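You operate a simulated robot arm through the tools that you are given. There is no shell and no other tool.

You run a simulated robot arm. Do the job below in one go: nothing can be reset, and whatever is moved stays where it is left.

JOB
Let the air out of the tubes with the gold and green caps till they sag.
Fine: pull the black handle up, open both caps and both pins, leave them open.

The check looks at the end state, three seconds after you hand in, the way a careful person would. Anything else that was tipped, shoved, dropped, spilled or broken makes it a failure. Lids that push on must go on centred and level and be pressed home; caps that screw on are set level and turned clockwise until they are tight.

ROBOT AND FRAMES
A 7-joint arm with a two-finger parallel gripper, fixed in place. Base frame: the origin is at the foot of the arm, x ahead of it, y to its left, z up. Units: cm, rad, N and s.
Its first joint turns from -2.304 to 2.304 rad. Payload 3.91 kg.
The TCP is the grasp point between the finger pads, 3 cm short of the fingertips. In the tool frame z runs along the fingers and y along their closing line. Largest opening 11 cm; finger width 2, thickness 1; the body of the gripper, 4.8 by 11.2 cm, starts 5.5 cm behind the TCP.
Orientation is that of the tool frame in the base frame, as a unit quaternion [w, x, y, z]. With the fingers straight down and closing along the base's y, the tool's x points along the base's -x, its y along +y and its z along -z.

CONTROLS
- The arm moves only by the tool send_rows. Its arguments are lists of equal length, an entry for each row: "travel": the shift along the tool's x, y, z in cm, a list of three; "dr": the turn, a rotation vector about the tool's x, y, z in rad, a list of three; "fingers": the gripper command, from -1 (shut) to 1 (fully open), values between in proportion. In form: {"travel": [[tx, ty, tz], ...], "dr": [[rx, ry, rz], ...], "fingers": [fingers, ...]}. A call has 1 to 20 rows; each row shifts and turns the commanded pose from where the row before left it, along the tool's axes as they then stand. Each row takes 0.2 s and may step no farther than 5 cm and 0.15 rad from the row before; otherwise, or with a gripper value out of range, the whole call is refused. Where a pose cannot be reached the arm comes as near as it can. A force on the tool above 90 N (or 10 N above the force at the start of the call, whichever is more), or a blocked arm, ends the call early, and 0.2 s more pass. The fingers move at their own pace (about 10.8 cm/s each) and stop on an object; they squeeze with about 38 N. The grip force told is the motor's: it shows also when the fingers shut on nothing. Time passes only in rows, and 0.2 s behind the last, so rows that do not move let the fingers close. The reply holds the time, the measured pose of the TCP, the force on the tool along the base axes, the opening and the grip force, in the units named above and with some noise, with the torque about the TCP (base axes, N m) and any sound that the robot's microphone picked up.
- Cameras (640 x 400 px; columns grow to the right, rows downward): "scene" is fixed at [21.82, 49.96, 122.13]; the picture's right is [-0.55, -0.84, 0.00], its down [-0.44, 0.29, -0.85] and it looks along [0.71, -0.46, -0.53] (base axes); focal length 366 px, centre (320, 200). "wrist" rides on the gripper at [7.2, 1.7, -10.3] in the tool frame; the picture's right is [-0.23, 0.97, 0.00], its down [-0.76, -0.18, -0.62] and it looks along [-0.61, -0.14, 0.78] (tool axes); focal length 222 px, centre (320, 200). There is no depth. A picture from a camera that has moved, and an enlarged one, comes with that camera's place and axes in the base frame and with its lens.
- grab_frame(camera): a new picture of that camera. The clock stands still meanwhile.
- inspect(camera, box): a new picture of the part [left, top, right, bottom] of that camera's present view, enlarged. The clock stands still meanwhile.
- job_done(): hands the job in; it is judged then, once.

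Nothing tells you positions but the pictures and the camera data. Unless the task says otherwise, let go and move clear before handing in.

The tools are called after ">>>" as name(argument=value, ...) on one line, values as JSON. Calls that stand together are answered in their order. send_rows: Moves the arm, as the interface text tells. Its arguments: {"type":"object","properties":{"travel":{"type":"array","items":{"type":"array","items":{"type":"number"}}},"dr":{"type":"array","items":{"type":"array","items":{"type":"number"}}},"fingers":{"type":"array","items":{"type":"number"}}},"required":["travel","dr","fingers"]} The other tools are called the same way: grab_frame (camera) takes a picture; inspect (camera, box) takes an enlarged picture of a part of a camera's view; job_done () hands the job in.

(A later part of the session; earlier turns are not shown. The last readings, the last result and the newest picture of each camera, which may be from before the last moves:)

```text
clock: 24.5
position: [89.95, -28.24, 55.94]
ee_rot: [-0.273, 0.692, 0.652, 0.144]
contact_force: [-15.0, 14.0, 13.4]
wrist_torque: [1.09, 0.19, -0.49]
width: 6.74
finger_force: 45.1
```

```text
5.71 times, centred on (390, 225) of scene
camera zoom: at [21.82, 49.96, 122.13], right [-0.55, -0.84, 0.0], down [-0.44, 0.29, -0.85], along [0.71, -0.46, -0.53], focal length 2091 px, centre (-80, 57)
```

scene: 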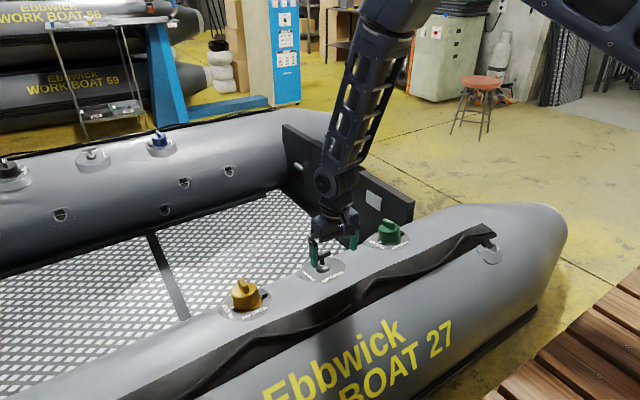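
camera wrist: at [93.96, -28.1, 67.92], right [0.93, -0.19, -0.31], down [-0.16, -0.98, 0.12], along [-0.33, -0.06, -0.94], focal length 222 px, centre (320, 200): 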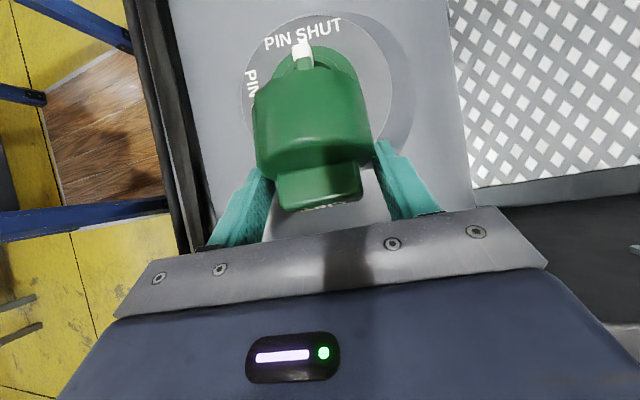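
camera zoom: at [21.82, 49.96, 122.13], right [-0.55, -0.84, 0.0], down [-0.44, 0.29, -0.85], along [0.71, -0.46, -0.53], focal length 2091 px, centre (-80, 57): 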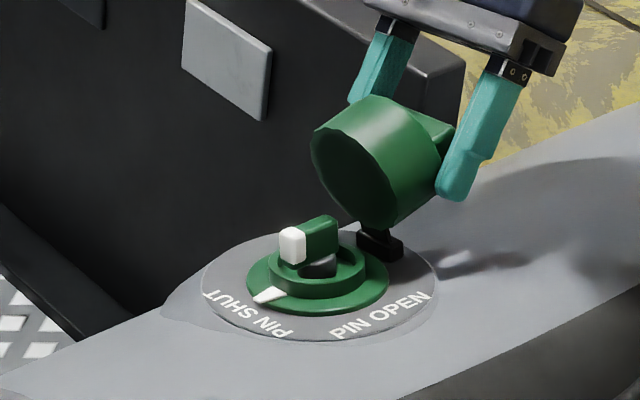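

The cap is almost vertical. I'll take it well past vertical or up to its stop.

>>> send_rows(travel=[[-0.7, 0, -0.15], [-0.72, 0, -0.08], [-0.72, 0, 0.0], [-0.71, 0, 0.08]], dr=[[0, 0.03, 0], [0, 0.03, 0], [0, 0.03, 0], [0, 0.03, 0]], fingers=[-1, -1, -1, -1])

>>> grab_frame(camera="wrist")

>>> inspect(camera="scene", box=[350, 190, 430, 260])

```text
clock: 25.5
position: [89.59, -30.67, 54.07]
ee_rot: [-0.311, 0.682, 0.635, 0.186]
contact_force: [-21.8, 1.1, 1.2]
wrist_torque: [-0.11, 0.01, 0.1]
width: 6.23
finger_force: 45.2
```

```text
taken
camera wrist: at [93.6, -32.02, 66.14], right [0.93, -0.17, -0.33], down [-0.18, -0.98, 0.0], along [-0.33, 0.06, -0.94], focal length 222 px, centre (320, 200)
```

wrist: 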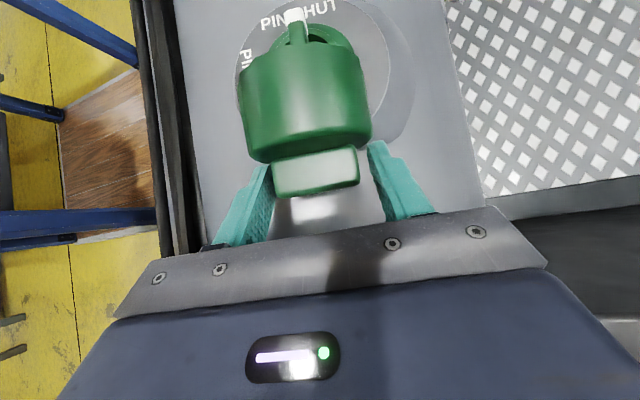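

```text
5.71 times, centred on (390, 225) of scene
camera zoom: at [21.82, 49.96, 122.13], right [-0.55, -0.84, 0.0], down [-0.44, 0.29, -0.85], along [0.71, -0.46, -0.53], focal length 2091 px, centre (-80, 57)
```

zoom: 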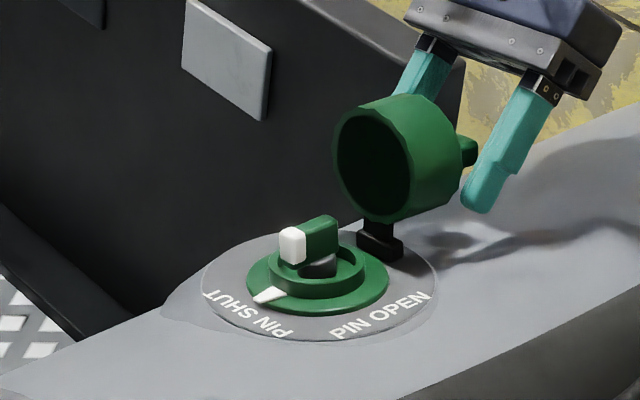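

The cap is at or past vertical and the pads are slipping off its rim. I'll open, back away along the tool axis and see whether it stays.

>>> send_rows(travel=[[0, 0, 0], [0, 0, 0], [0, 0, -2], [0, 0, -2], [0, 0, -2]], dr=[[0, 0, 0], [0, 0, 0], [0, 0, 0], [0, 0, 0], [0, 0, 0]], fingers=[0.5, 0.8, 0.8, 0.8, 0.8])

>>> grab_frame(camera="wrist")

>>> inspect(camera="scene", box=[350, 190, 430, 260])

```text
clock: 26.7
position: [90.61, -34.58, 58.54]
ee_rot: [-0.31, 0.682, 0.635, 0.186]
contact_force: [0.0, 0.3, 0.6]
wrist_torque: [0.03, 0.02, 0.04]
width: 9.9
finger_force: 0.1
```

```text
taken
camera wrist: at [94.57, -35.83, 70.54], right [0.93, -0.17, -0.33], down [-0.18, -0.98, 0.0], along [-0.33, 0.06, -0.94], focal length 222 px, centre (320, 200)
```

wrist: 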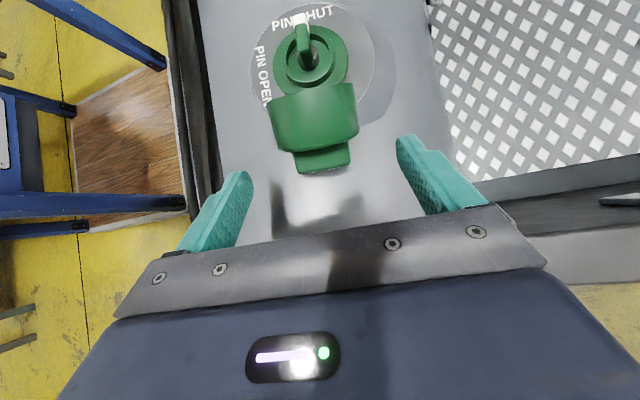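

```text
5.71 times, centred on (390, 225) of scene
camera zoom: at [21.82, 49.96, 122.13], right [-0.55, -0.84, 0.0], down [-0.44, 0.29, -0.85], along [0.71, -0.46, -0.53], focal length 2091 px, centre (-80, 57)
```

zoom: 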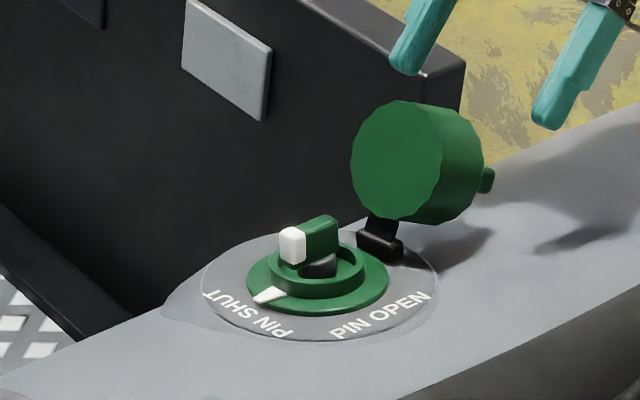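

The green cap stays open at its stop. I'll open the gold cap before touching any pin so the tube stays firm, so I'll retract, level the tool and cross over to the gold cap.

>>> send_rows(travel=[[0, 0, -3], [0, 0, 0], [0, 0, 0], [0, 0, 0], [0, 0, 0], [0, 0, 0], [0, 0, -4], [0, 0, -4], [4.7, 0, 0], [4.7, 0, 0], [4.7, 0, 0], [4.7, 0, 0], [4.7, 0, 0], [4.7, 0, 0], [4.7, 0, 0], [4.7, 0, 0], [4.7, 0, 0], [4.7, 0, 0], [4.7, 0, 0], [4.7, 0, 0]], dr=[[0, 0, 0], [0, -0.144, 0], [0, -0.144, 0], [0, -0.144, 0], [0, -0.144, 0], [0, -0.144, 0], [0, 0, 0], [0, 0, 0], [0, 0, 0], [0, 0, 0], [0, 0, 0], [0, 0, 0], [0, 0, 0], [0, 0, 0], [0, 0, 0], [0, 0, 0], [0, 0, 0], [0, 0, 0], [0, 0, 0], [0, 0, 0]], fingers=[1, 1, 1, 1, 1, 1, 1, 1, 1, 1, 1, 1, 1, 1, 1, 1, 1, 1, 1, 1])

>>> grab_frame(camera="wrist")

>>> grab_frame(camera="scene")

```text
clock: 30.9
position: [92.27, 19.83, 68.63]
ee_rot: [-0.067, 0.705, 0.703, -0.067]
contact_force: [-0.1, -0.7, -0.3]
wrist_torque: [0.04, 0.04, -0.01]
width: 10.99
finger_force: 0.0
```

```text
taken
camera wrist: at [95.94, 27.03, 78.39], right [0.96, -0.23, -0.18], down [-0.06, -0.76, 0.65], along [-0.29, -0.61, -0.74], focal length 222 px, centre (320, 200)
```

wrist: 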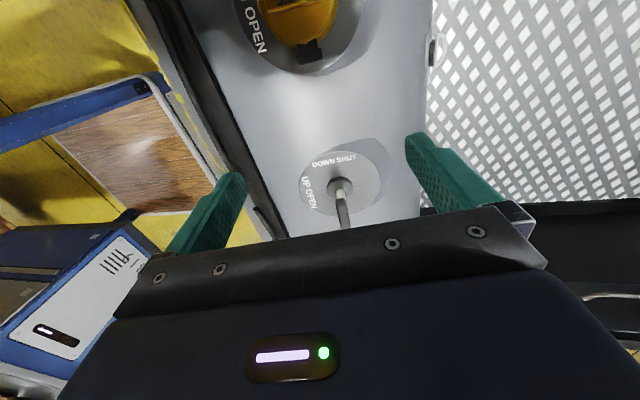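

```text
taken
```

scene: 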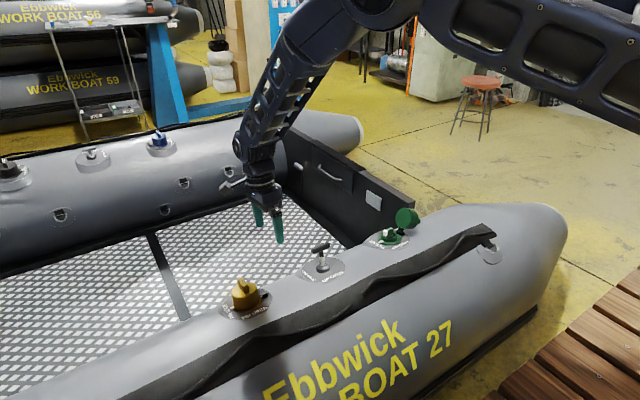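

Now over to the gold cap for a close view.

>>> send_rows(travel=[[2.95, -0.22, 1.0], [2.95, -0.22, 1.0], [2.95, -0.22, 1.0], [2.95, -0.22, 1.0], [0, 0, 0]], dr=[[0, 0, 0], [0, 0, 0], [0, 0, 0], [0, 0, 0], [0, 0, 0]], fingers=[1, 1, 1, 1, 1])

>>> grab_frame(camera="wrist")

>>> inspect(camera="wrist", box=[220, 20, 420, 200])

>>> inspect(camera="scene", box=[205, 260, 285, 330])

```text
clock: 32.1
position: [90.95, 31.68, 65.01]
ee_rot: [-0.068, 0.704, 0.704, -0.067]
contact_force: [-0.6, 0.1, 0.5]
wrist_torque: [0.03, -0.01, -0.02]
width: 11.01
finger_force: 0.1
```

```text
taken
camera wrist: at [94.49, 38.96, 74.81], right [0.96, -0.23, -0.18], down [-0.06, -0.76, 0.64], along [-0.29, -0.61, -0.74], focal length 222 px, centre (320, 200)
```

wrist: 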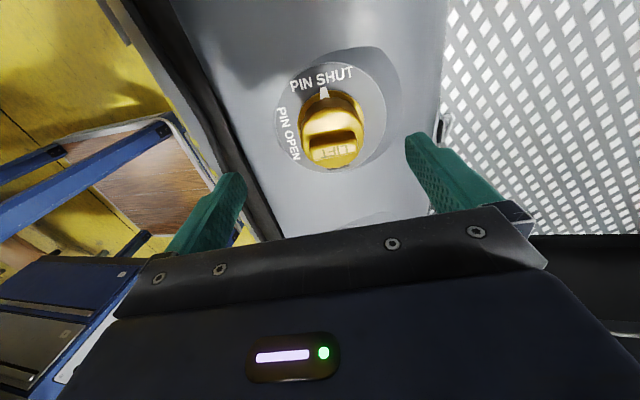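

```text
2.22 times, centred on (320, 110) of wrist
camera zoom: at [94.49, 38.96, 74.81], right [0.96, -0.23, -0.18], down [-0.06, -0.76, 0.64], along [-0.29, -0.61, -0.74], focal length 494 px, centre (320, 400)
```

zoom: 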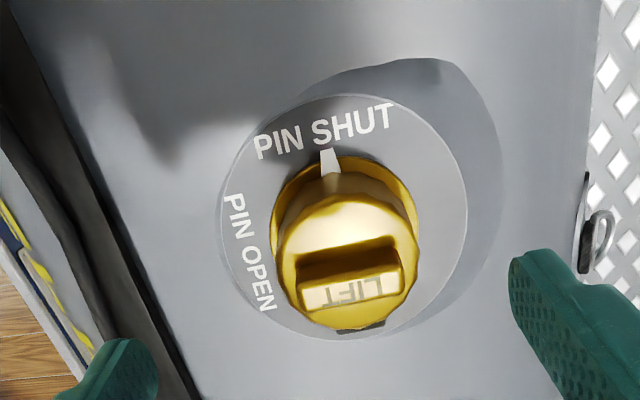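

```text
5.71 times, centred on (245, 295) of scene
camera zoom: at [21.82, 49.96, 122.13], right [-0.55, -0.84, 0.0], down [-0.44, 0.29, -0.85], along [0.71, -0.46, -0.53], focal length 2091 px, centre (749, -343)
```

zoom: 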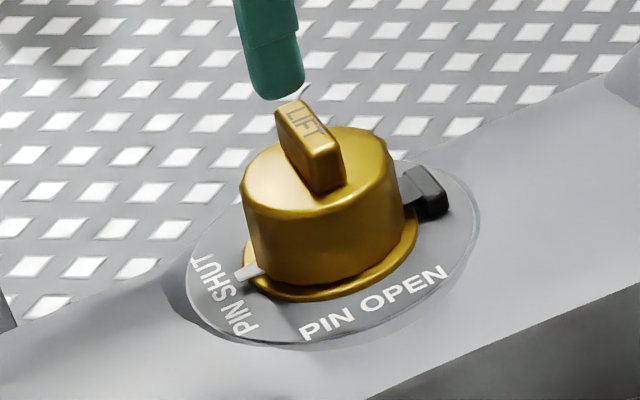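

The gold valve has the same layout, with its hinge at -y and cap centre near (89.1, 29.2, 52). I'll align over it and come partway down.

>>> send_rows(travel=[[-1.25, 0.35, 1.5], [-1.25, 0.35, 1.5], [0, 0, 1.5], [0, 0, 1.5], [0, 0, 0]], dr=[[0, 0, 0], [0, 0, 0], [0, 0, 0], [0, 0, 0], [0, 0, 0]], fingers=[1, 1, 1, 1, 1])

>>> grab_frame(camera="wrist")

>>> inspect(camera="scene", box=[205, 250, 285, 320])

```text
clock: 33.3
position: [90.36, 29.45, 58.94]
ee_rot: [-0.067, 0.704, 0.704, -0.067]
contact_force: [-0.6, 0.4, -0.2]
wrist_torque: [-0.01, 0.01, 0.01]
width: 11.01
finger_force: 0.1
```

```text
taken
camera wrist: at [94.0, 36.6, 68.77], right [0.96, -0.23, -0.18], down [-0.06, -0.76, 0.64], along [-0.29, -0.61, -0.74], focal length 222 px, centre (320, 200)
```

wrist: 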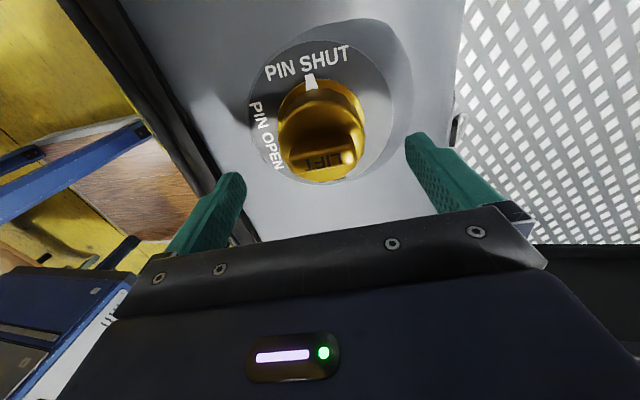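

```text
5.71 times, centred on (245, 285) of scene
camera zoom: at [21.82, 49.96, 122.13], right [-0.55, -0.84, 0.0], down [-0.44, 0.29, -0.85], along [0.71, -0.46, -0.53], focal length 2091 px, centre (749, -286)
```

zoom: 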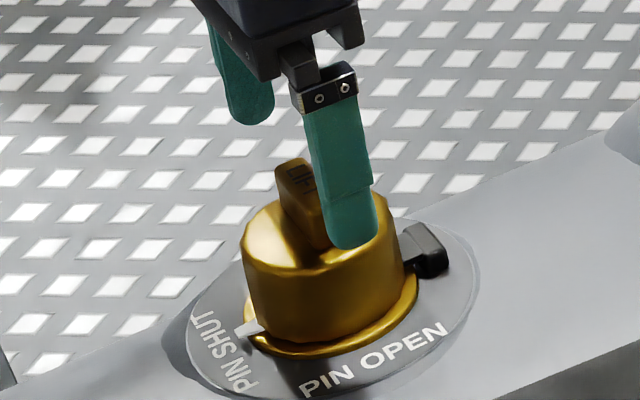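

The alignment matches what worked on the green cap. I'll descend and close.

>>> send_rows(travel=[[0.25, 0, 1.0], [0, 0, 1.0], [0, 0, 1.0], [0, 0, 1.0], [0, 0, 1.0], [0, 0, 0.7], [0, 0, 0], [0, 0, 0], [0, 0, 0], [0, 0, 0]], dr=[[0, 0, 0], [0, 0, 0], [0, 0, 0], [0, 0, 0], [0, 0, 0], [0, 0, 0], [0, 0, 0], [0, 0, 0], [0, 0, 0], [0, 0, 0]], fingers=[1, 1, 1, 1, 1, 1, 0.4, 0.2, -0.2, -1])

>>> grab_frame(camera="wrist")

>>> inspect(camera="scene", box=[205, 250, 285, 320])

```text
clock: 35.5
position: [89.48, 29.47, 53.43]
ee_rot: [-0.067, 0.703, 0.704, -0.066]
contact_force: [16.7, 2.9, -3.7]
wrist_torque: [0.13, 0.73, 0.06]
width: 6.82
finger_force: 44.8
```

```text
taken
camera wrist: at [93.03, 36.74, 63.23], right [0.96, -0.23, -0.18], down [-0.06, -0.76, 0.64], along [-0.29, -0.61, -0.74], focal length 222 px, centre (320, 200)
```

wrist: 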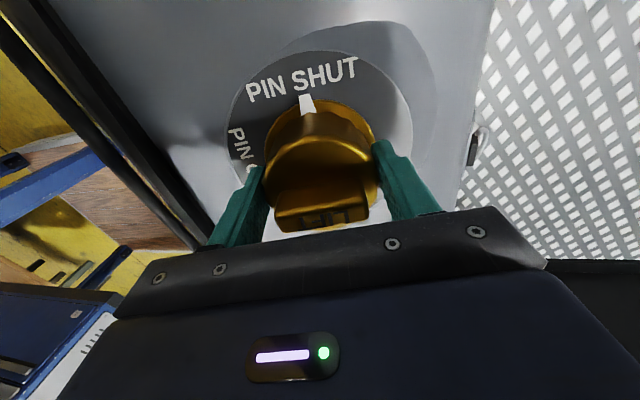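

```text
5.71 times, centred on (245, 285) of scene
camera zoom: at [21.82, 49.96, 122.13], right [-0.55, -0.84, 0.0], down [-0.44, 0.29, -0.85], along [0.71, -0.46, -0.53], focal length 2091 px, centre (749, -286)
```

zoom: 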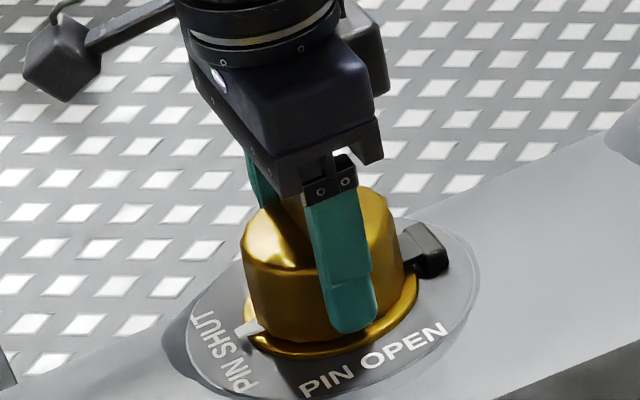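

It is gripped. I'll repeat the lift and hinge arc that worked on green.

>>> send_rows(travel=[[0, 0, -0.2], [-0.1, 0, -0.3], [-0.1, 0, -0.3], [-0.4, 0, -0.54], [-0.5, 0, -0.51], [-0.55, 0, -0.47], [-0.58, 0, -0.44]], dr=[[0, 0, 0], [0, 0, 0], [0, 0, 0], [0, 0.06, 0], [0, 0.06, 0], [0, 0.06, 0], [0, 0.06, 0]], fingers=[-1, -1, -1, -1, -1, -1, -1])

>>> inspect(camera="scene", box=[205, 250, 285, 320])

```text
clock: 37.1
position: [89.96, 26.97, 55.99]
ee_rot: [-0.151, 0.707, 0.691, 0.02]
contact_force: [46.9, 11.2, -18.0]
wrist_torque: [0.92, -0.11, -0.23]
width: 6.76
finger_force: 45.0
```

```text
5.71 times, centred on (245, 285) of scene
camera zoom: at [21.82, 49.96, 122.13], right [-0.55, -0.84, 0.0], down [-0.44, 0.29, -0.85], along [0.71, -0.46, -0.53], focal length 2091 px, centre (749, -286)
```

zoom: 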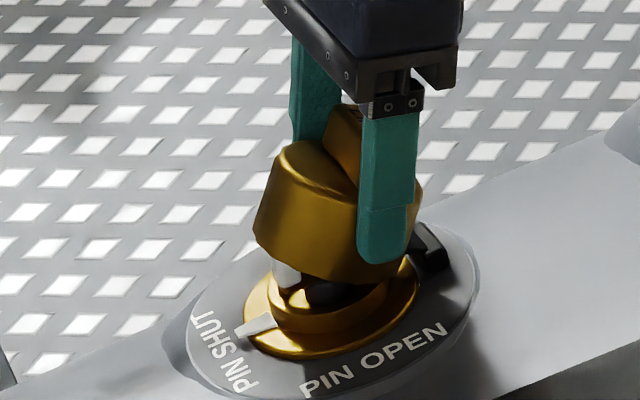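

It is opening, with some sideways +x pull from the hinge plane. I'll relieve that and continue.

>>> send_rows(travel=[[-0.4, 0.35, -0.5], [-0.62, 0.12, -0.42], [-0.66, 0.05, -0.36], [-0.68, 0.05, -0.32]], dr=[[0, 0.06, 0], [0, 0.06, 0], [0, 0.06, 0], [0, 0.06, 0]], fingers=[-1, -1, -1, -1])

>>> inspect(camera="scene", box=[205, 250, 285, 320])

```text
clock: 38.1
position: [90.08, 24.5, 56.66]
ee_rot: [-0.236, 0.698, 0.668, 0.102]
contact_force: [-31.9, 13.7, 22.9]
wrist_torque: [0.87, 0.82, -0.49]
width: 6.76
finger_force: 45.4
```

```text
5.71 times, centred on (245, 285) of scene
camera zoom: at [21.82, 49.96, 122.13], right [-0.55, -0.84, 0.0], down [-0.44, 0.29, -0.85], along [0.71, -0.46, -0.53], focal length 2091 px, centre (749, -286)
```

zoom: 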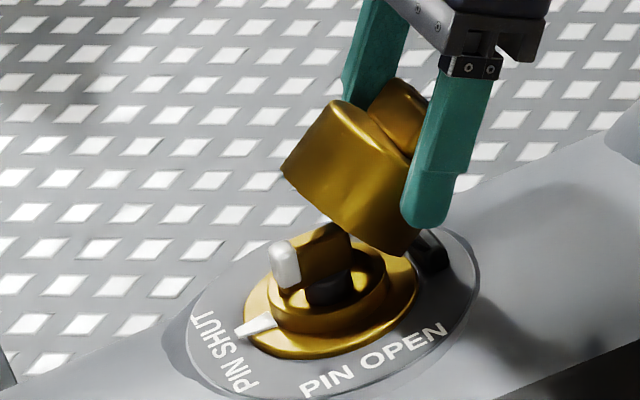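

The x force has reversed, so I'll ease back a little in x and continue the arc.

>>> send_rows(travel=[[-0.6, -0.25, -0.4], [-0.68, -0.05, -0.27], [-0.7, 0, -0.18], [-0.71, 0, -0.1]], dr=[[0, 0.03, 0], [0, 0.03, 0], [0, 0.03, 0], [0, 0.03, 0]], fingers=[-1, -1, -1, -1])

>>> inspect(camera="scene", box=[205, 240, 285, 310])

```text
clock: 39.1
position: [89.98, 21.56, 56.16]
ee_rot: [-0.273, 0.691, 0.653, 0.144]
contact_force: [-28.2, 13.7, 18.4]
wrist_torque: [1.24, 0.76, -0.08]
width: 6.75
finger_force: 45.1
```

```text
5.71 times, centred on (245, 275) of scene
camera zoom: at [21.82, 49.96, 122.13], right [-0.55, -0.84, 0.0], down [-0.44, 0.29, -0.85], along [0.71, -0.46, -0.53], focal length 2091 px, centre (749, -229)
```

zoom: 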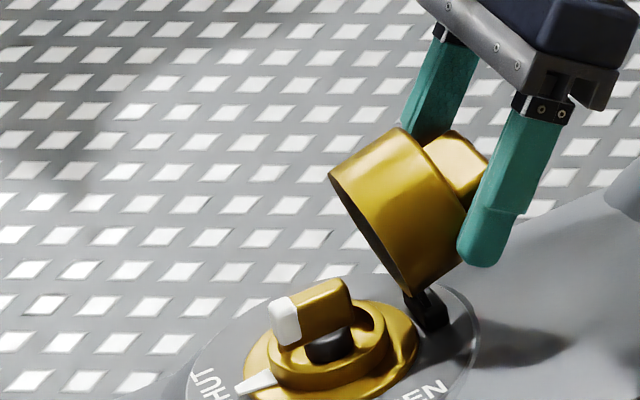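

Continuing to take it past vertical.

>>> send_rows(travel=[[-0.68, -0.15, -0.15], [-0.7, 0, -0.08], [-0.7, 0, 0.0], [-0.7, 0, 0.05]], dr=[[0, 0.03, 0], [0, 0.03, 0], [0, 0.03, 0], [0, 0.03, 0]], fingers=[-1, -1, -1, -1])

>>> inspect(camera="scene", box=[205, 240, 285, 310])

>>> grab_frame(camera="wrist")

```text
clock: 40.1
position: [89.68, 18.91, 54.35]
ee_rot: [-0.31, 0.683, 0.635, 0.185]
contact_force: [-15.6, -8.0, 0.2]
wrist_torque: [-0.42, -0.06, 0.22]
width: 6.4
finger_force: 44.8
```

```text
5.71 times, centred on (245, 275) of scene
camera zoom: at [21.82, 49.96, 122.13], right [-0.55, -0.84, 0.0], down [-0.44, 0.29, -0.85], along [0.71, -0.46, -0.53], focal length 2091 px, centre (749, -229)
```

zoom: 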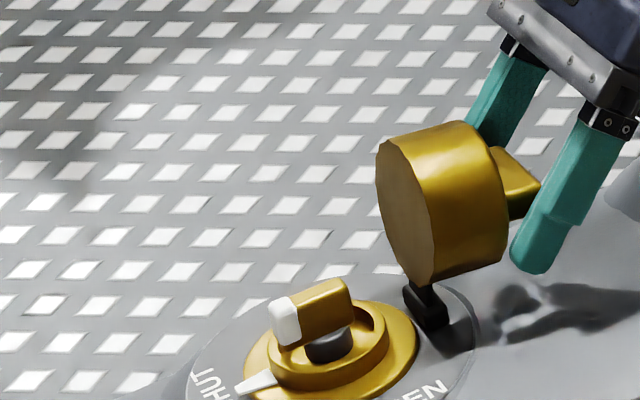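

```text
taken
camera wrist: at [93.6, 17.55, 66.38], right [0.93, -0.17, -0.33], down [-0.18, -0.98, 0.0], along [-0.33, 0.06, -0.94], focal length 222 px, centre (320, 200)
```

wrist: 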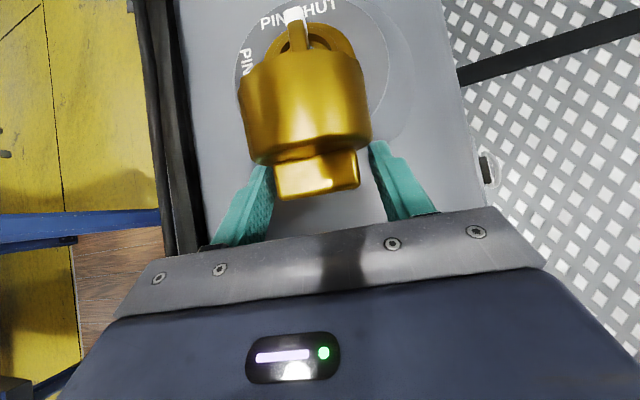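

Same end state as the green cap. I'll open the fingers and back off along the tool axis, then check that the cap stays open.

>>> send_rows(travel=[[0, 0, 0], [0, 0, 0], [0, 0, -2], [0, 0, -2], [0, 0, -3]], dr=[[0, 0, 0], [0, 0, 0], [0, 0, 0], [0, 0, 0], [0, 0, 0]], fingers=[0.5, 0.8, 0.8, 0.8, 0.8])

>>> inspect(camera="scene", box=[200, 200, 440, 350])

>>> inspect(camera="scene", box=[205, 250, 285, 320])

>>> grab_frame(camera="wrist")

```text
clock: 41.3
position: [90.75, 14.7, 59.67]
ee_rot: [-0.312, 0.681, 0.636, 0.186]
contact_force: [0.3, -0.3, 0.7]
wrist_torque: [0.0, 0.01, 0.01]
width: 9.91
finger_force: 0.1
```

```text
2.67 times, centred on (320, 275) of scene
camera zoom: at [21.82, 49.96, 122.13], right [-0.55, -0.84, 0.0], down [-0.44, 0.29, -0.85], along [0.71, -0.46, -0.53], focal length 976 px, centre (320, 0)
```

zoom: 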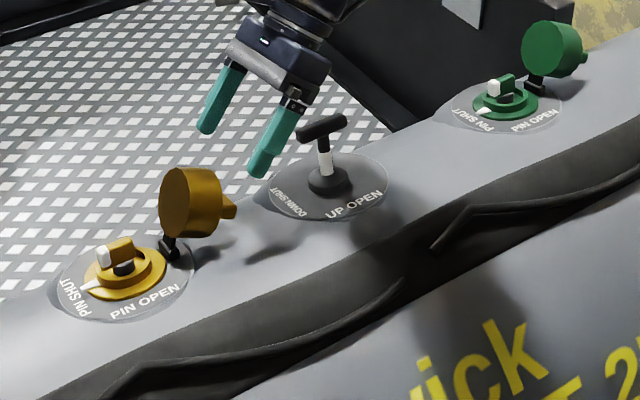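

```text
5.71 times, centred on (245, 285) of scene
camera zoom: at [21.82, 49.96, 122.13], right [-0.55, -0.84, 0.0], down [-0.44, 0.29, -0.85], along [0.71, -0.46, -0.53], focal length 2091 px, centre (749, -286)
```

zoom: 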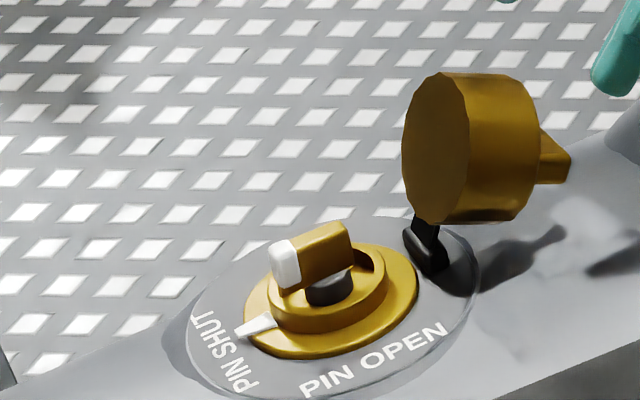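

```text
taken
camera wrist: at [94.79, 13.34, 71.63], right [0.93, -0.17, -0.33], down [-0.18, -0.98, 0.0], along [-0.33, 0.06, -0.94], focal length 222 px, centre (320, 200)
```

wrist: 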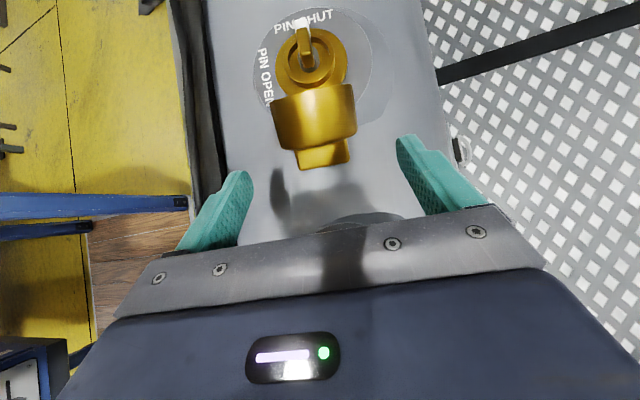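

Both caps are open and stay open. Each pin is a small lever with its white end toward SHUT (+y), and OPEN is a quarter turn counter-clockwise, toward -x. I'll level the tool and go over the gold pin.

>>> send_rows(travel=[[0, 0, -3], [0, 0, 0], [0, 0, 0], [0, 0, 0], [0, 0, 0], [0, 0, 0], [0, 0, -3], [4.2, 0, 0], [4.2, 0, 0], [4.2, 0, 0], [4.2, 0, 0], [0, 0, 0]], dr=[[0, 0, 0], [0, -0.144, 0], [0, -0.144, 0], [0, -0.144, 0], [0, -0.144, 0], [0, -0.144, 0], [0, 0, 0], [0, 0, 0], [0, 0, 0], [0, 0, 0], [0, 0, 0], [0, 0, 0]], fingers=[0.8, 0.8, 0.8, 0.8, 0.8, 0.8, 0.8, 0.8, 0.8, 0.8, 0.8, 0.8])

>>> grab_frame(camera="wrist")

>>> grab_frame(camera="scene")

>>> inspect(camera="scene", box=[205, 250, 285, 320])

>>> inspect(camera="wrist", box=[230, 40, 410, 220])

```text
clock: 43.9
position: [91.49, 29.4, 64.91]
ee_rot: [-0.068, 0.704, 0.704, -0.067]
contact_force: [0.6, -0.9, 0.8]
wrist_torque: [0.01, 0.01, -0.03]
width: 9.92
finger_force: 0.0
```

```text
taken
camera wrist: at [95.03, 36.6, 74.74], right [0.96, -0.23, -0.18], down [-0.06, -0.76, 0.64], along [-0.29, -0.61, -0.74], focal length 222 px, centre (320, 200)
```

wrist: 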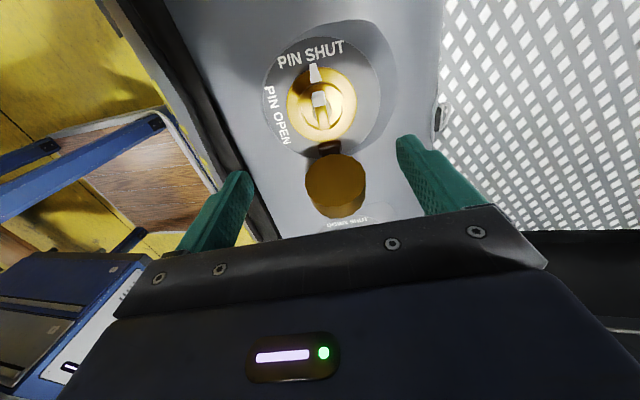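

```text
taken
```

scene: 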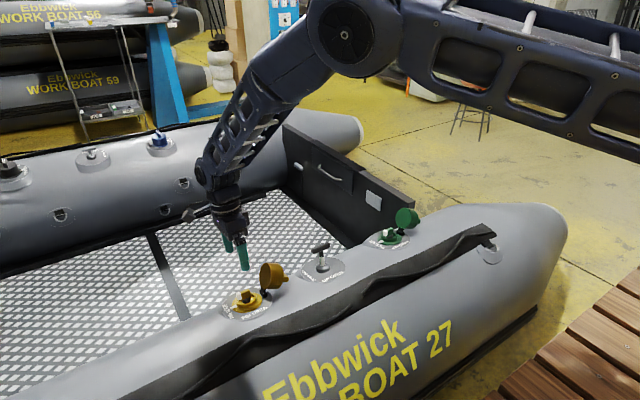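

```text
5.71 times, centred on (245, 285) of scene
camera zoom: at [21.82, 49.96, 122.13], right [-0.55, -0.84, 0.0], down [-0.44, 0.29, -0.85], along [0.71, -0.46, -0.53], focal length 2091 px, centre (749, -286)
```

zoom: 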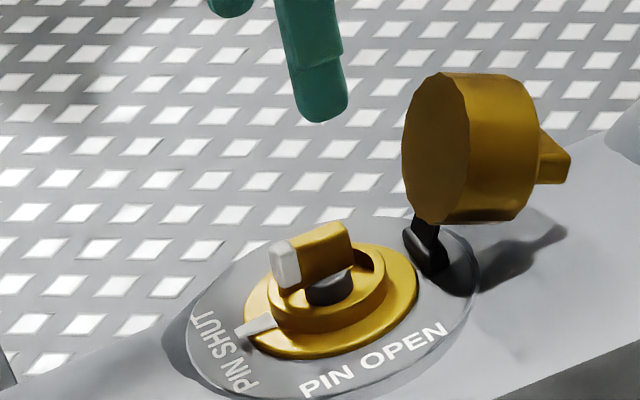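

```text
2.22 times, centred on (320, 130) of wrist
camera zoom: at [95.03, 36.6, 74.74], right [0.96, -0.23, -0.18], down [-0.06, -0.76, 0.64], along [-0.29, -0.61, -0.74], focal length 494 px, centre (320, 356)
```

zoom: 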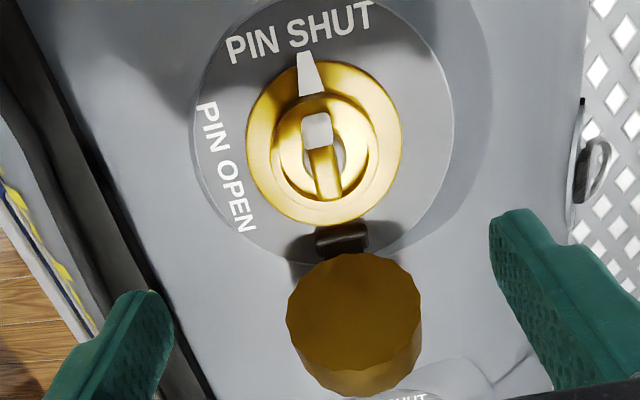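

The gold pin's lever lies along y, centred near (88.95, 29.4, 51). I'll descend partway with a moderate opening to check.

>>> send_rows(travel=[[0, 0.13, 2.5], [0, 0, 2.5], [0, 0, 2.0], [0, 0, 1.5], [0, 0, 1.0], [0, 0, 0]], dr=[[0, 0, 0], [0, 0, 0], [0, 0, 0], [0, 0, 0], [0, 0, 0], [0, 0, 0]], fingers=[-0.1, -0.1, -0.1, -0.1, -0.1, -0.1])

>>> grab_frame(camera="wrist")

>>> inspect(camera="wrist", box=[230, 50, 410, 230])

>>> inspect(camera="scene", box=[205, 250, 285, 320])

```text
clock: 45.3
position: [89.88, 29.45, 55.38]
ee_rot: [-0.067, 0.704, 0.704, -0.067]
contact_force: [0.6, 0.0, -0.5]
wrist_torque: [-0.01, 0.0, -0.01]
width: 4.95
finger_force: 0.0
```

```text
taken
camera wrist: at [93.51, 36.69, 65.34], right [0.96, -0.23, -0.18], down [-0.06, -0.76, 0.64], along [-0.29, -0.61, -0.74], focal length 222 px, centre (320, 200)
```

wrist: 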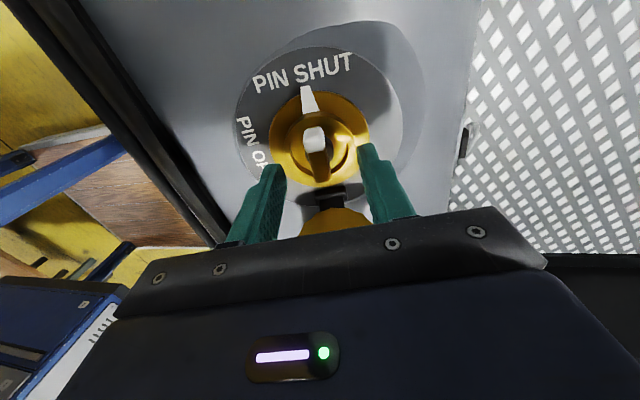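

```text
2.22 times, centred on (320, 140) of wrist
camera zoom: at [93.51, 36.69, 65.34], right [0.96, -0.23, -0.18], down [-0.06, -0.76, 0.64], along [-0.29, -0.61, -0.74], focal length 494 px, centre (320, 333)
```

zoom: 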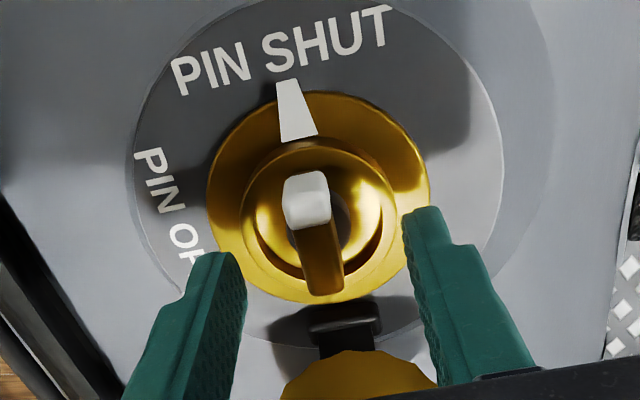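

```text
5.71 times, centred on (245, 285) of scene
camera zoom: at [21.82, 49.96, 122.13], right [-0.55, -0.84, 0.0], down [-0.44, 0.29, -0.85], along [0.71, -0.46, -0.53], focal length 2091 px, centre (749, -286)
```

zoom: 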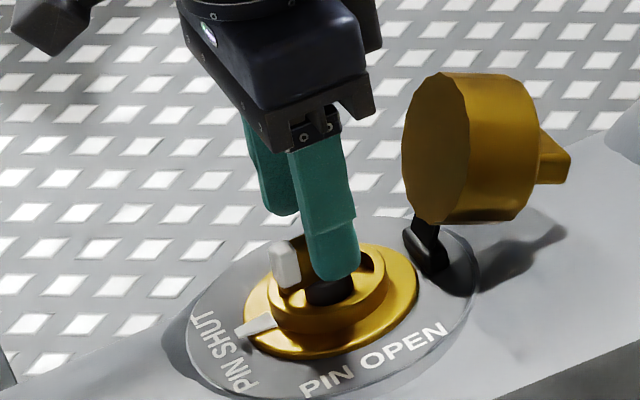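

The fingers are centred on the lever. I'll lower until the tips are beside it, just above the collar, then close.

>>> send_rows(travel=[[-0.2, 0, 0.8], [0, 0, 0.7], [0, 0, 0.5], [0, 0, 0]], dr=[[0, 0, 0], [0, 0, 0], [0, 0, 0], [0, 0, 0]], fingers=[-0.3, -0.3, -0.3, -0.3])

>>> inspect(camera="wrist", box=[230, 50, 410, 230])

>>> inspect(camera="scene", box=[220, 265, 280, 315])

```text
clock: 46.3
position: [89.54, 29.16, 53.59]
ee_rot: [-0.067, 0.704, 0.704, -0.067]
contact_force: [-0.3, -0.1, 0.0]
wrist_torque: [-0.02, -0.01, 0.0]
width: 3.87
finger_force: 0.1
```

```text
2.22 times, centred on (320, 140) of wrist
camera zoom: at [93.18, 36.54, 63.42], right [0.96, -0.23, -0.18], down [-0.06, -0.76, 0.64], along [-0.29, -0.61, -0.74], focal length 494 px, centre (320, 333)
```

zoom: 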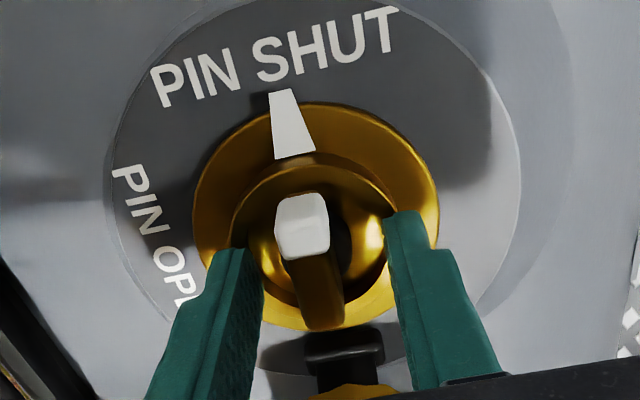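

```text
8.00 times, centred on (250, 290) of scene
camera zoom: at [21.82, 49.96, 122.13], right [-0.55, -0.84, 0.0], down [-0.44, 0.29, -0.85], along [0.71, -0.46, -0.53], focal length 2927 px, centre (880, -520)
```

zoom: 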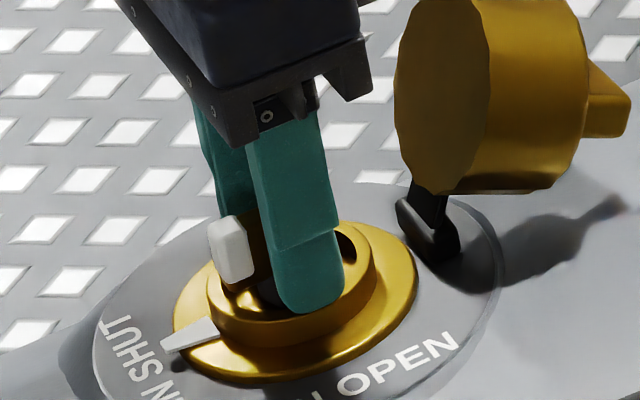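

The lever sits slightly toward -x of centre. I'll nudge and close on it.

>>> send_rows(travel=[[0, -0.25, 0], [0, 0, 0], [0, 0, 0], [0, 0, 0]], dr=[[0, 0, 0], [0, 0, 0], [0, 0, 0], [0, 0, 0]], fingers=[-0.3, -0.6, -1, -1])

>>> inspect(camera="wrist", box=[230, 50, 410, 230])

>>> inspect(camera="scene", box=[220, 265, 280, 315])

```text
clock: 47.3
position: [89.48, 29.23, 53.66]
ee_rot: [-0.066, 0.703, 0.705, -0.065]
contact_force: [32.9, 6.0, -16.4]
wrist_torque: [0.65, 0.31, -0.1]
width: 1.19
finger_force: 45.0
```

```text
2.22 times, centred on (320, 140) of wrist
camera zoom: at [93.04, 36.52, 63.44], right [0.96, -0.23, -0.18], down [-0.06, -0.76, 0.64], along [-0.28, -0.61, -0.74], focal length 494 px, centre (320, 333)
```

zoom: 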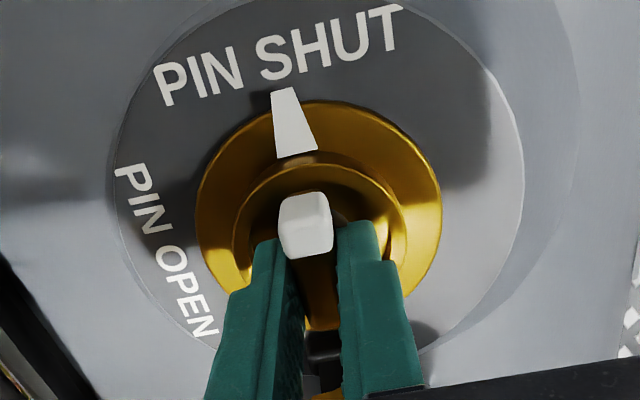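

```text
8.00 times, centred on (250, 290) of scene
camera zoom: at [21.82, 49.96, 122.13], right [-0.55, -0.84, 0.0], down [-0.44, 0.29, -0.85], along [0.71, -0.46, -0.53], focal length 2927 px, centre (880, -520)
```

zoom: 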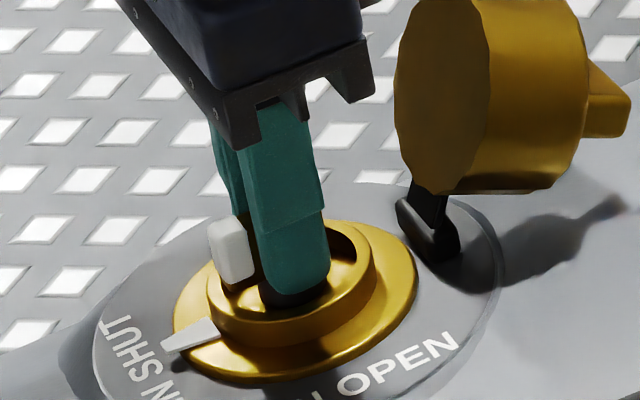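

I have the lever. I'll relieve the side load and start turning counter-clockwise, toward OPEN, in small steps.

>>> send_rows(travel=[[0.05, 0.25, 0], [0, 0, 0], [0, 0, 0], [0, 0, 0]], dr=[[0, 0, 0], [0, 0, -0.12], [0, 0, -0.12], [0, 0, -0.12]], fingers=[-1, -1, -1, -1])

>>> inspect(camera="wrist", box=[230, 50, 410, 230])

>>> inspect(camera="scene", box=[220, 265, 280, 315])

```text
clock: 48.3
position: [89.59, 29.24, 53.63]
ee_rot: [-0.079, 0.565, 0.82, -0.054]
contact_force: [-12.5, -9.0, 16.5]
wrist_torque: [0.27, 1.55, -0.06]
width: 1.18
finger_force: 45.2
```

```text
2.22 times, centred on (320, 140) of wrist
camera zoom: at [90.46, 36.66, 63.92], right [0.97, 0.13, -0.19], down [0.22, -0.78, 0.59], along [-0.07, -0.62, -0.78], focal length 494 px, centre (320, 333)
```

zoom: 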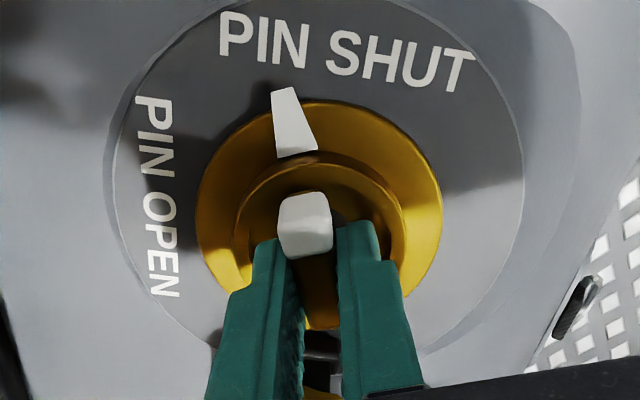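

```text
8.00 times, centred on (250, 290) of scene
camera zoom: at [21.82, 49.96, 122.13], right [-0.55, -0.84, 0.0], down [-0.44, 0.29, -0.85], along [0.71, -0.46, -0.53], focal length 2927 px, centre (880, -520)
```

zoom: 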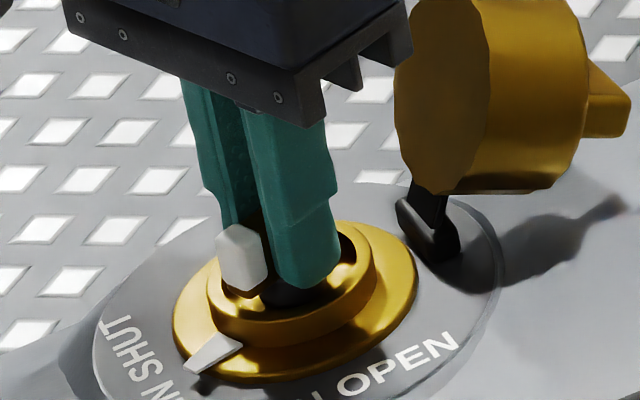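

The lever turns together with its ring and tick, with little torque. I'll keep turning and watch clearance to the open cap.

>>> send_rows(travel=[[0, 0, 0], [0, 0, 0], [0, 0, 0], [0, 0, 0], [0, 0, 0]], dr=[[0, 0, -0.12], [0, 0, -0.12], [0, 0, -0.12], [0, 0, -0.12], [0, 0, 0]], fingers=[-1, -1, -1, -1, -1])

>>> inspect(camera="scene", box=[205, 240, 285, 310])

>>> grab_frame(camera="wrist")

```text
clock: 49.5
position: [89.49, 29.3, 53.72]
ee_rot: [-0.089, 0.354, 0.93, -0.033]
contact_force: [-27.0, -12.8, 13.0]
wrist_torque: [-1.15, 0.69, 0.25]
width: 1.17
finger_force: 45.5
```

```text
5.71 times, centred on (245, 275) of scene
camera zoom: at [21.82, 49.96, 122.13], right [-0.55, -0.84, 0.0], down [-0.44, 0.29, -0.85], along [0.71, -0.46, -0.53], focal length 2091 px, centre (749, -229)
```

zoom: 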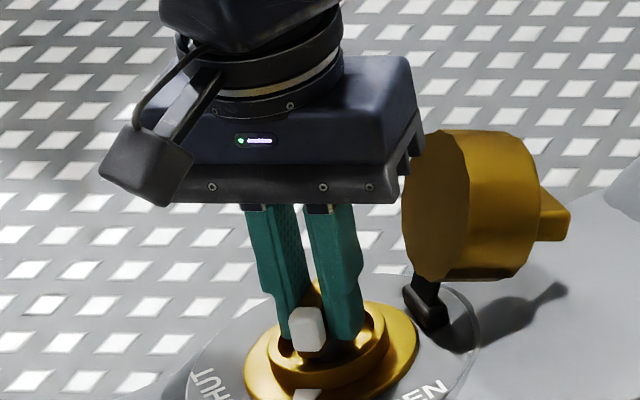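

```text
taken
camera wrist: at [87.21, 35.37, 64.54], right [0.8, 0.58, -0.15], down [0.56, -0.64, 0.53], along [0.2, -0.51, -0.84], focal length 222 px, centre (320, 200)
```

wrist: 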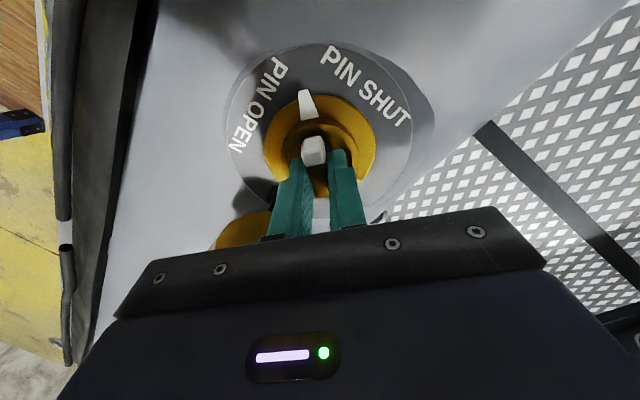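

The turn is going well at just over half, and the tick is approaching OPEN. I'll take some side load off and continue in small steps.

>>> send_rows(travel=[[0.05, -0.2, 0], [0, 0, 0], [0, 0, 0]], dr=[[0, 0, -0.1], [0, 0, -0.12], [0, 0, -0.12]], fingers=[-1, -1, -1])

>>> inspect(camera="scene", box=[205, 240, 285, 310])

>>> grab_frame(camera="wrist")

```text
clock: 50.3
position: [89.5, 29.32, 53.64]
ee_rot: [-0.092, 0.192, 0.977, -0.017]
contact_force: [4.0, 6.0, -14.1]
wrist_torque: [-0.46, 0.31, 0.11]
width: 1.2
finger_force: 45.3
```

```text
5.71 times, centred on (245, 275) of scene
camera zoom: at [21.82, 49.96, 122.13], right [-0.55, -0.84, 0.0], down [-0.44, 0.29, -0.85], along [0.71, -0.46, -0.53], focal length 2091 px, centre (749, -229)
```

zoom: 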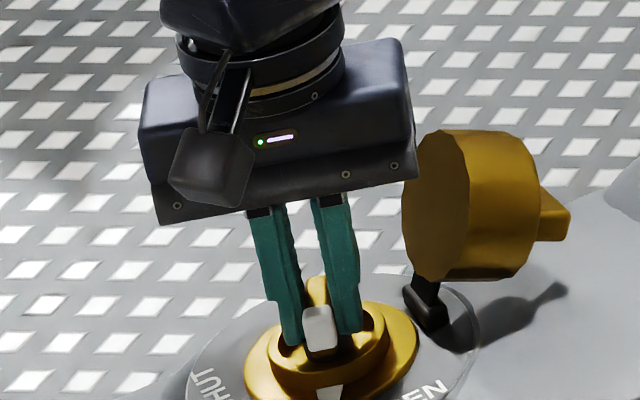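

```text
taken
camera wrist: at [85.42, 33.56, 64.87], right [0.57, 0.82, -0.11], down [0.74, -0.45, 0.49], along [0.35, -0.36, -0.86], focal length 222 px, centre (320, 200)
```

wrist: 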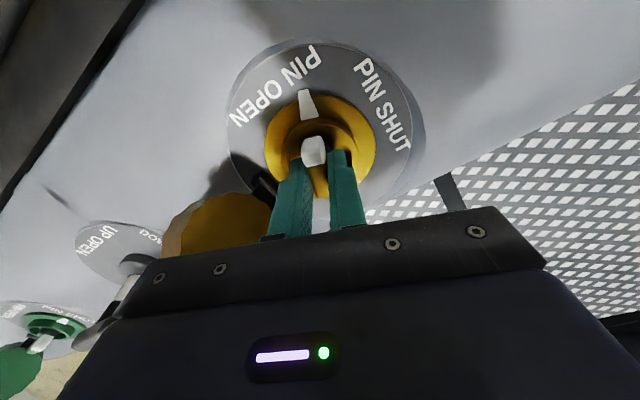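

About 1.18 rad is turned, with roughly 0.4 left to point at OPEN. Continuing.

>>> send_rows(travel=[[0, 0, 0], [0, 0, 0], [0, 0, 0], [0, 0, 0]], dr=[[0, 0, -0.13], [0, 0, -0.13], [0, 0, -0.13], [0, 0, 0]], fingers=[-1, -1, -1, -1])

>>> inspect(camera="scene", box=[205, 240, 285, 320])

>>> grab_frame(camera="wrist")

```text
clock: 51.3
position: [89.43, 29.26, 53.56]
ee_rot: [-0.095, 0.0, 0.995, 0.001]
contact_force: [9.2, 16.2, -20.7]
wrist_torque: [0.12, -0.29, -0.98]
width: 1.19
finger_force: 44.4
```

```text
5.00 times, centred on (245, 280) of scene
camera zoom: at [21.82, 49.96, 122.13], right [-0.55, -0.84, 0.0], down [-0.44, 0.29, -0.85], along [0.71, -0.46, -0.53], focal length 1830 px, centre (695, -200)
```

zoom: 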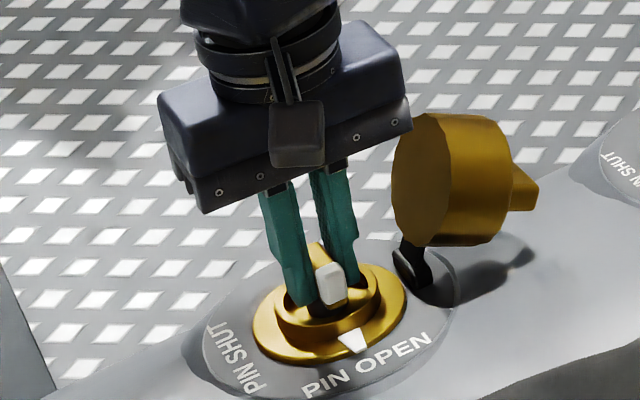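

```text
taken
camera wrist: at [84.28, 30.93, 65.1], right [0.22, 0.97, -0.04], down [0.87, -0.18, 0.47], along [0.45, -0.14, -0.88], focal length 222 px, centre (320, 200)
```

wrist: 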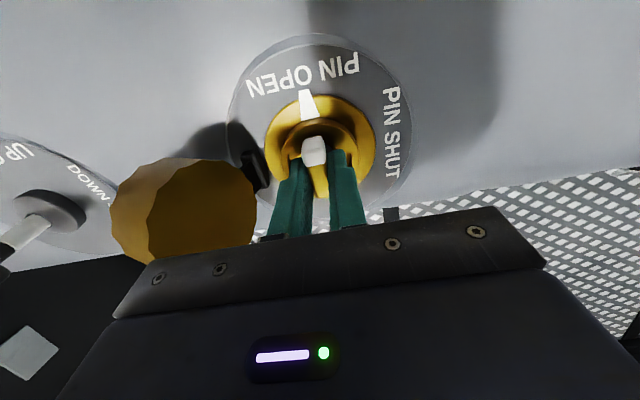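

The tick now points at PIN OPEN and torque is rising, which suggests the stop. I'll nudge slightly further to be sure, then release.

>>> send_rows(travel=[[0, 0, 0], [0, 0, 0]], dr=[[0, 0, -0.07], [0, 0, 0]], fingers=[-1, -1])

>>> inspect(camera="wrist", box=[220, 30, 420, 220])

```text
clock: 51.9
position: [89.4, 29.27, 53.67]
ee_rot: [-0.094, -0.035, 0.995, 0.005]
contact_force: [10.0, 19.0, -17.7]
wrist_torque: [0.11, 0.01, -1.05]
width: 1.31
finger_force: 45.2
```

```text
2.11 times, centred on (320, 125) of wrist
camera zoom: at [84.15, 30.42, 65.15], right [0.15, 0.99, -0.03], down [0.88, -0.12, 0.47], along [0.46, -0.1, -0.88], focal length 468 px, centre (320, 358)
```

zoom: 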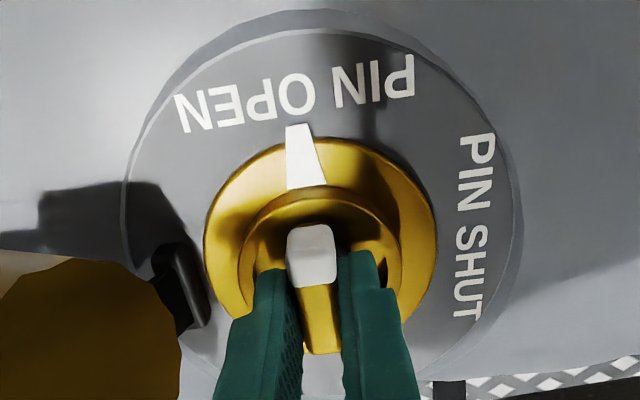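

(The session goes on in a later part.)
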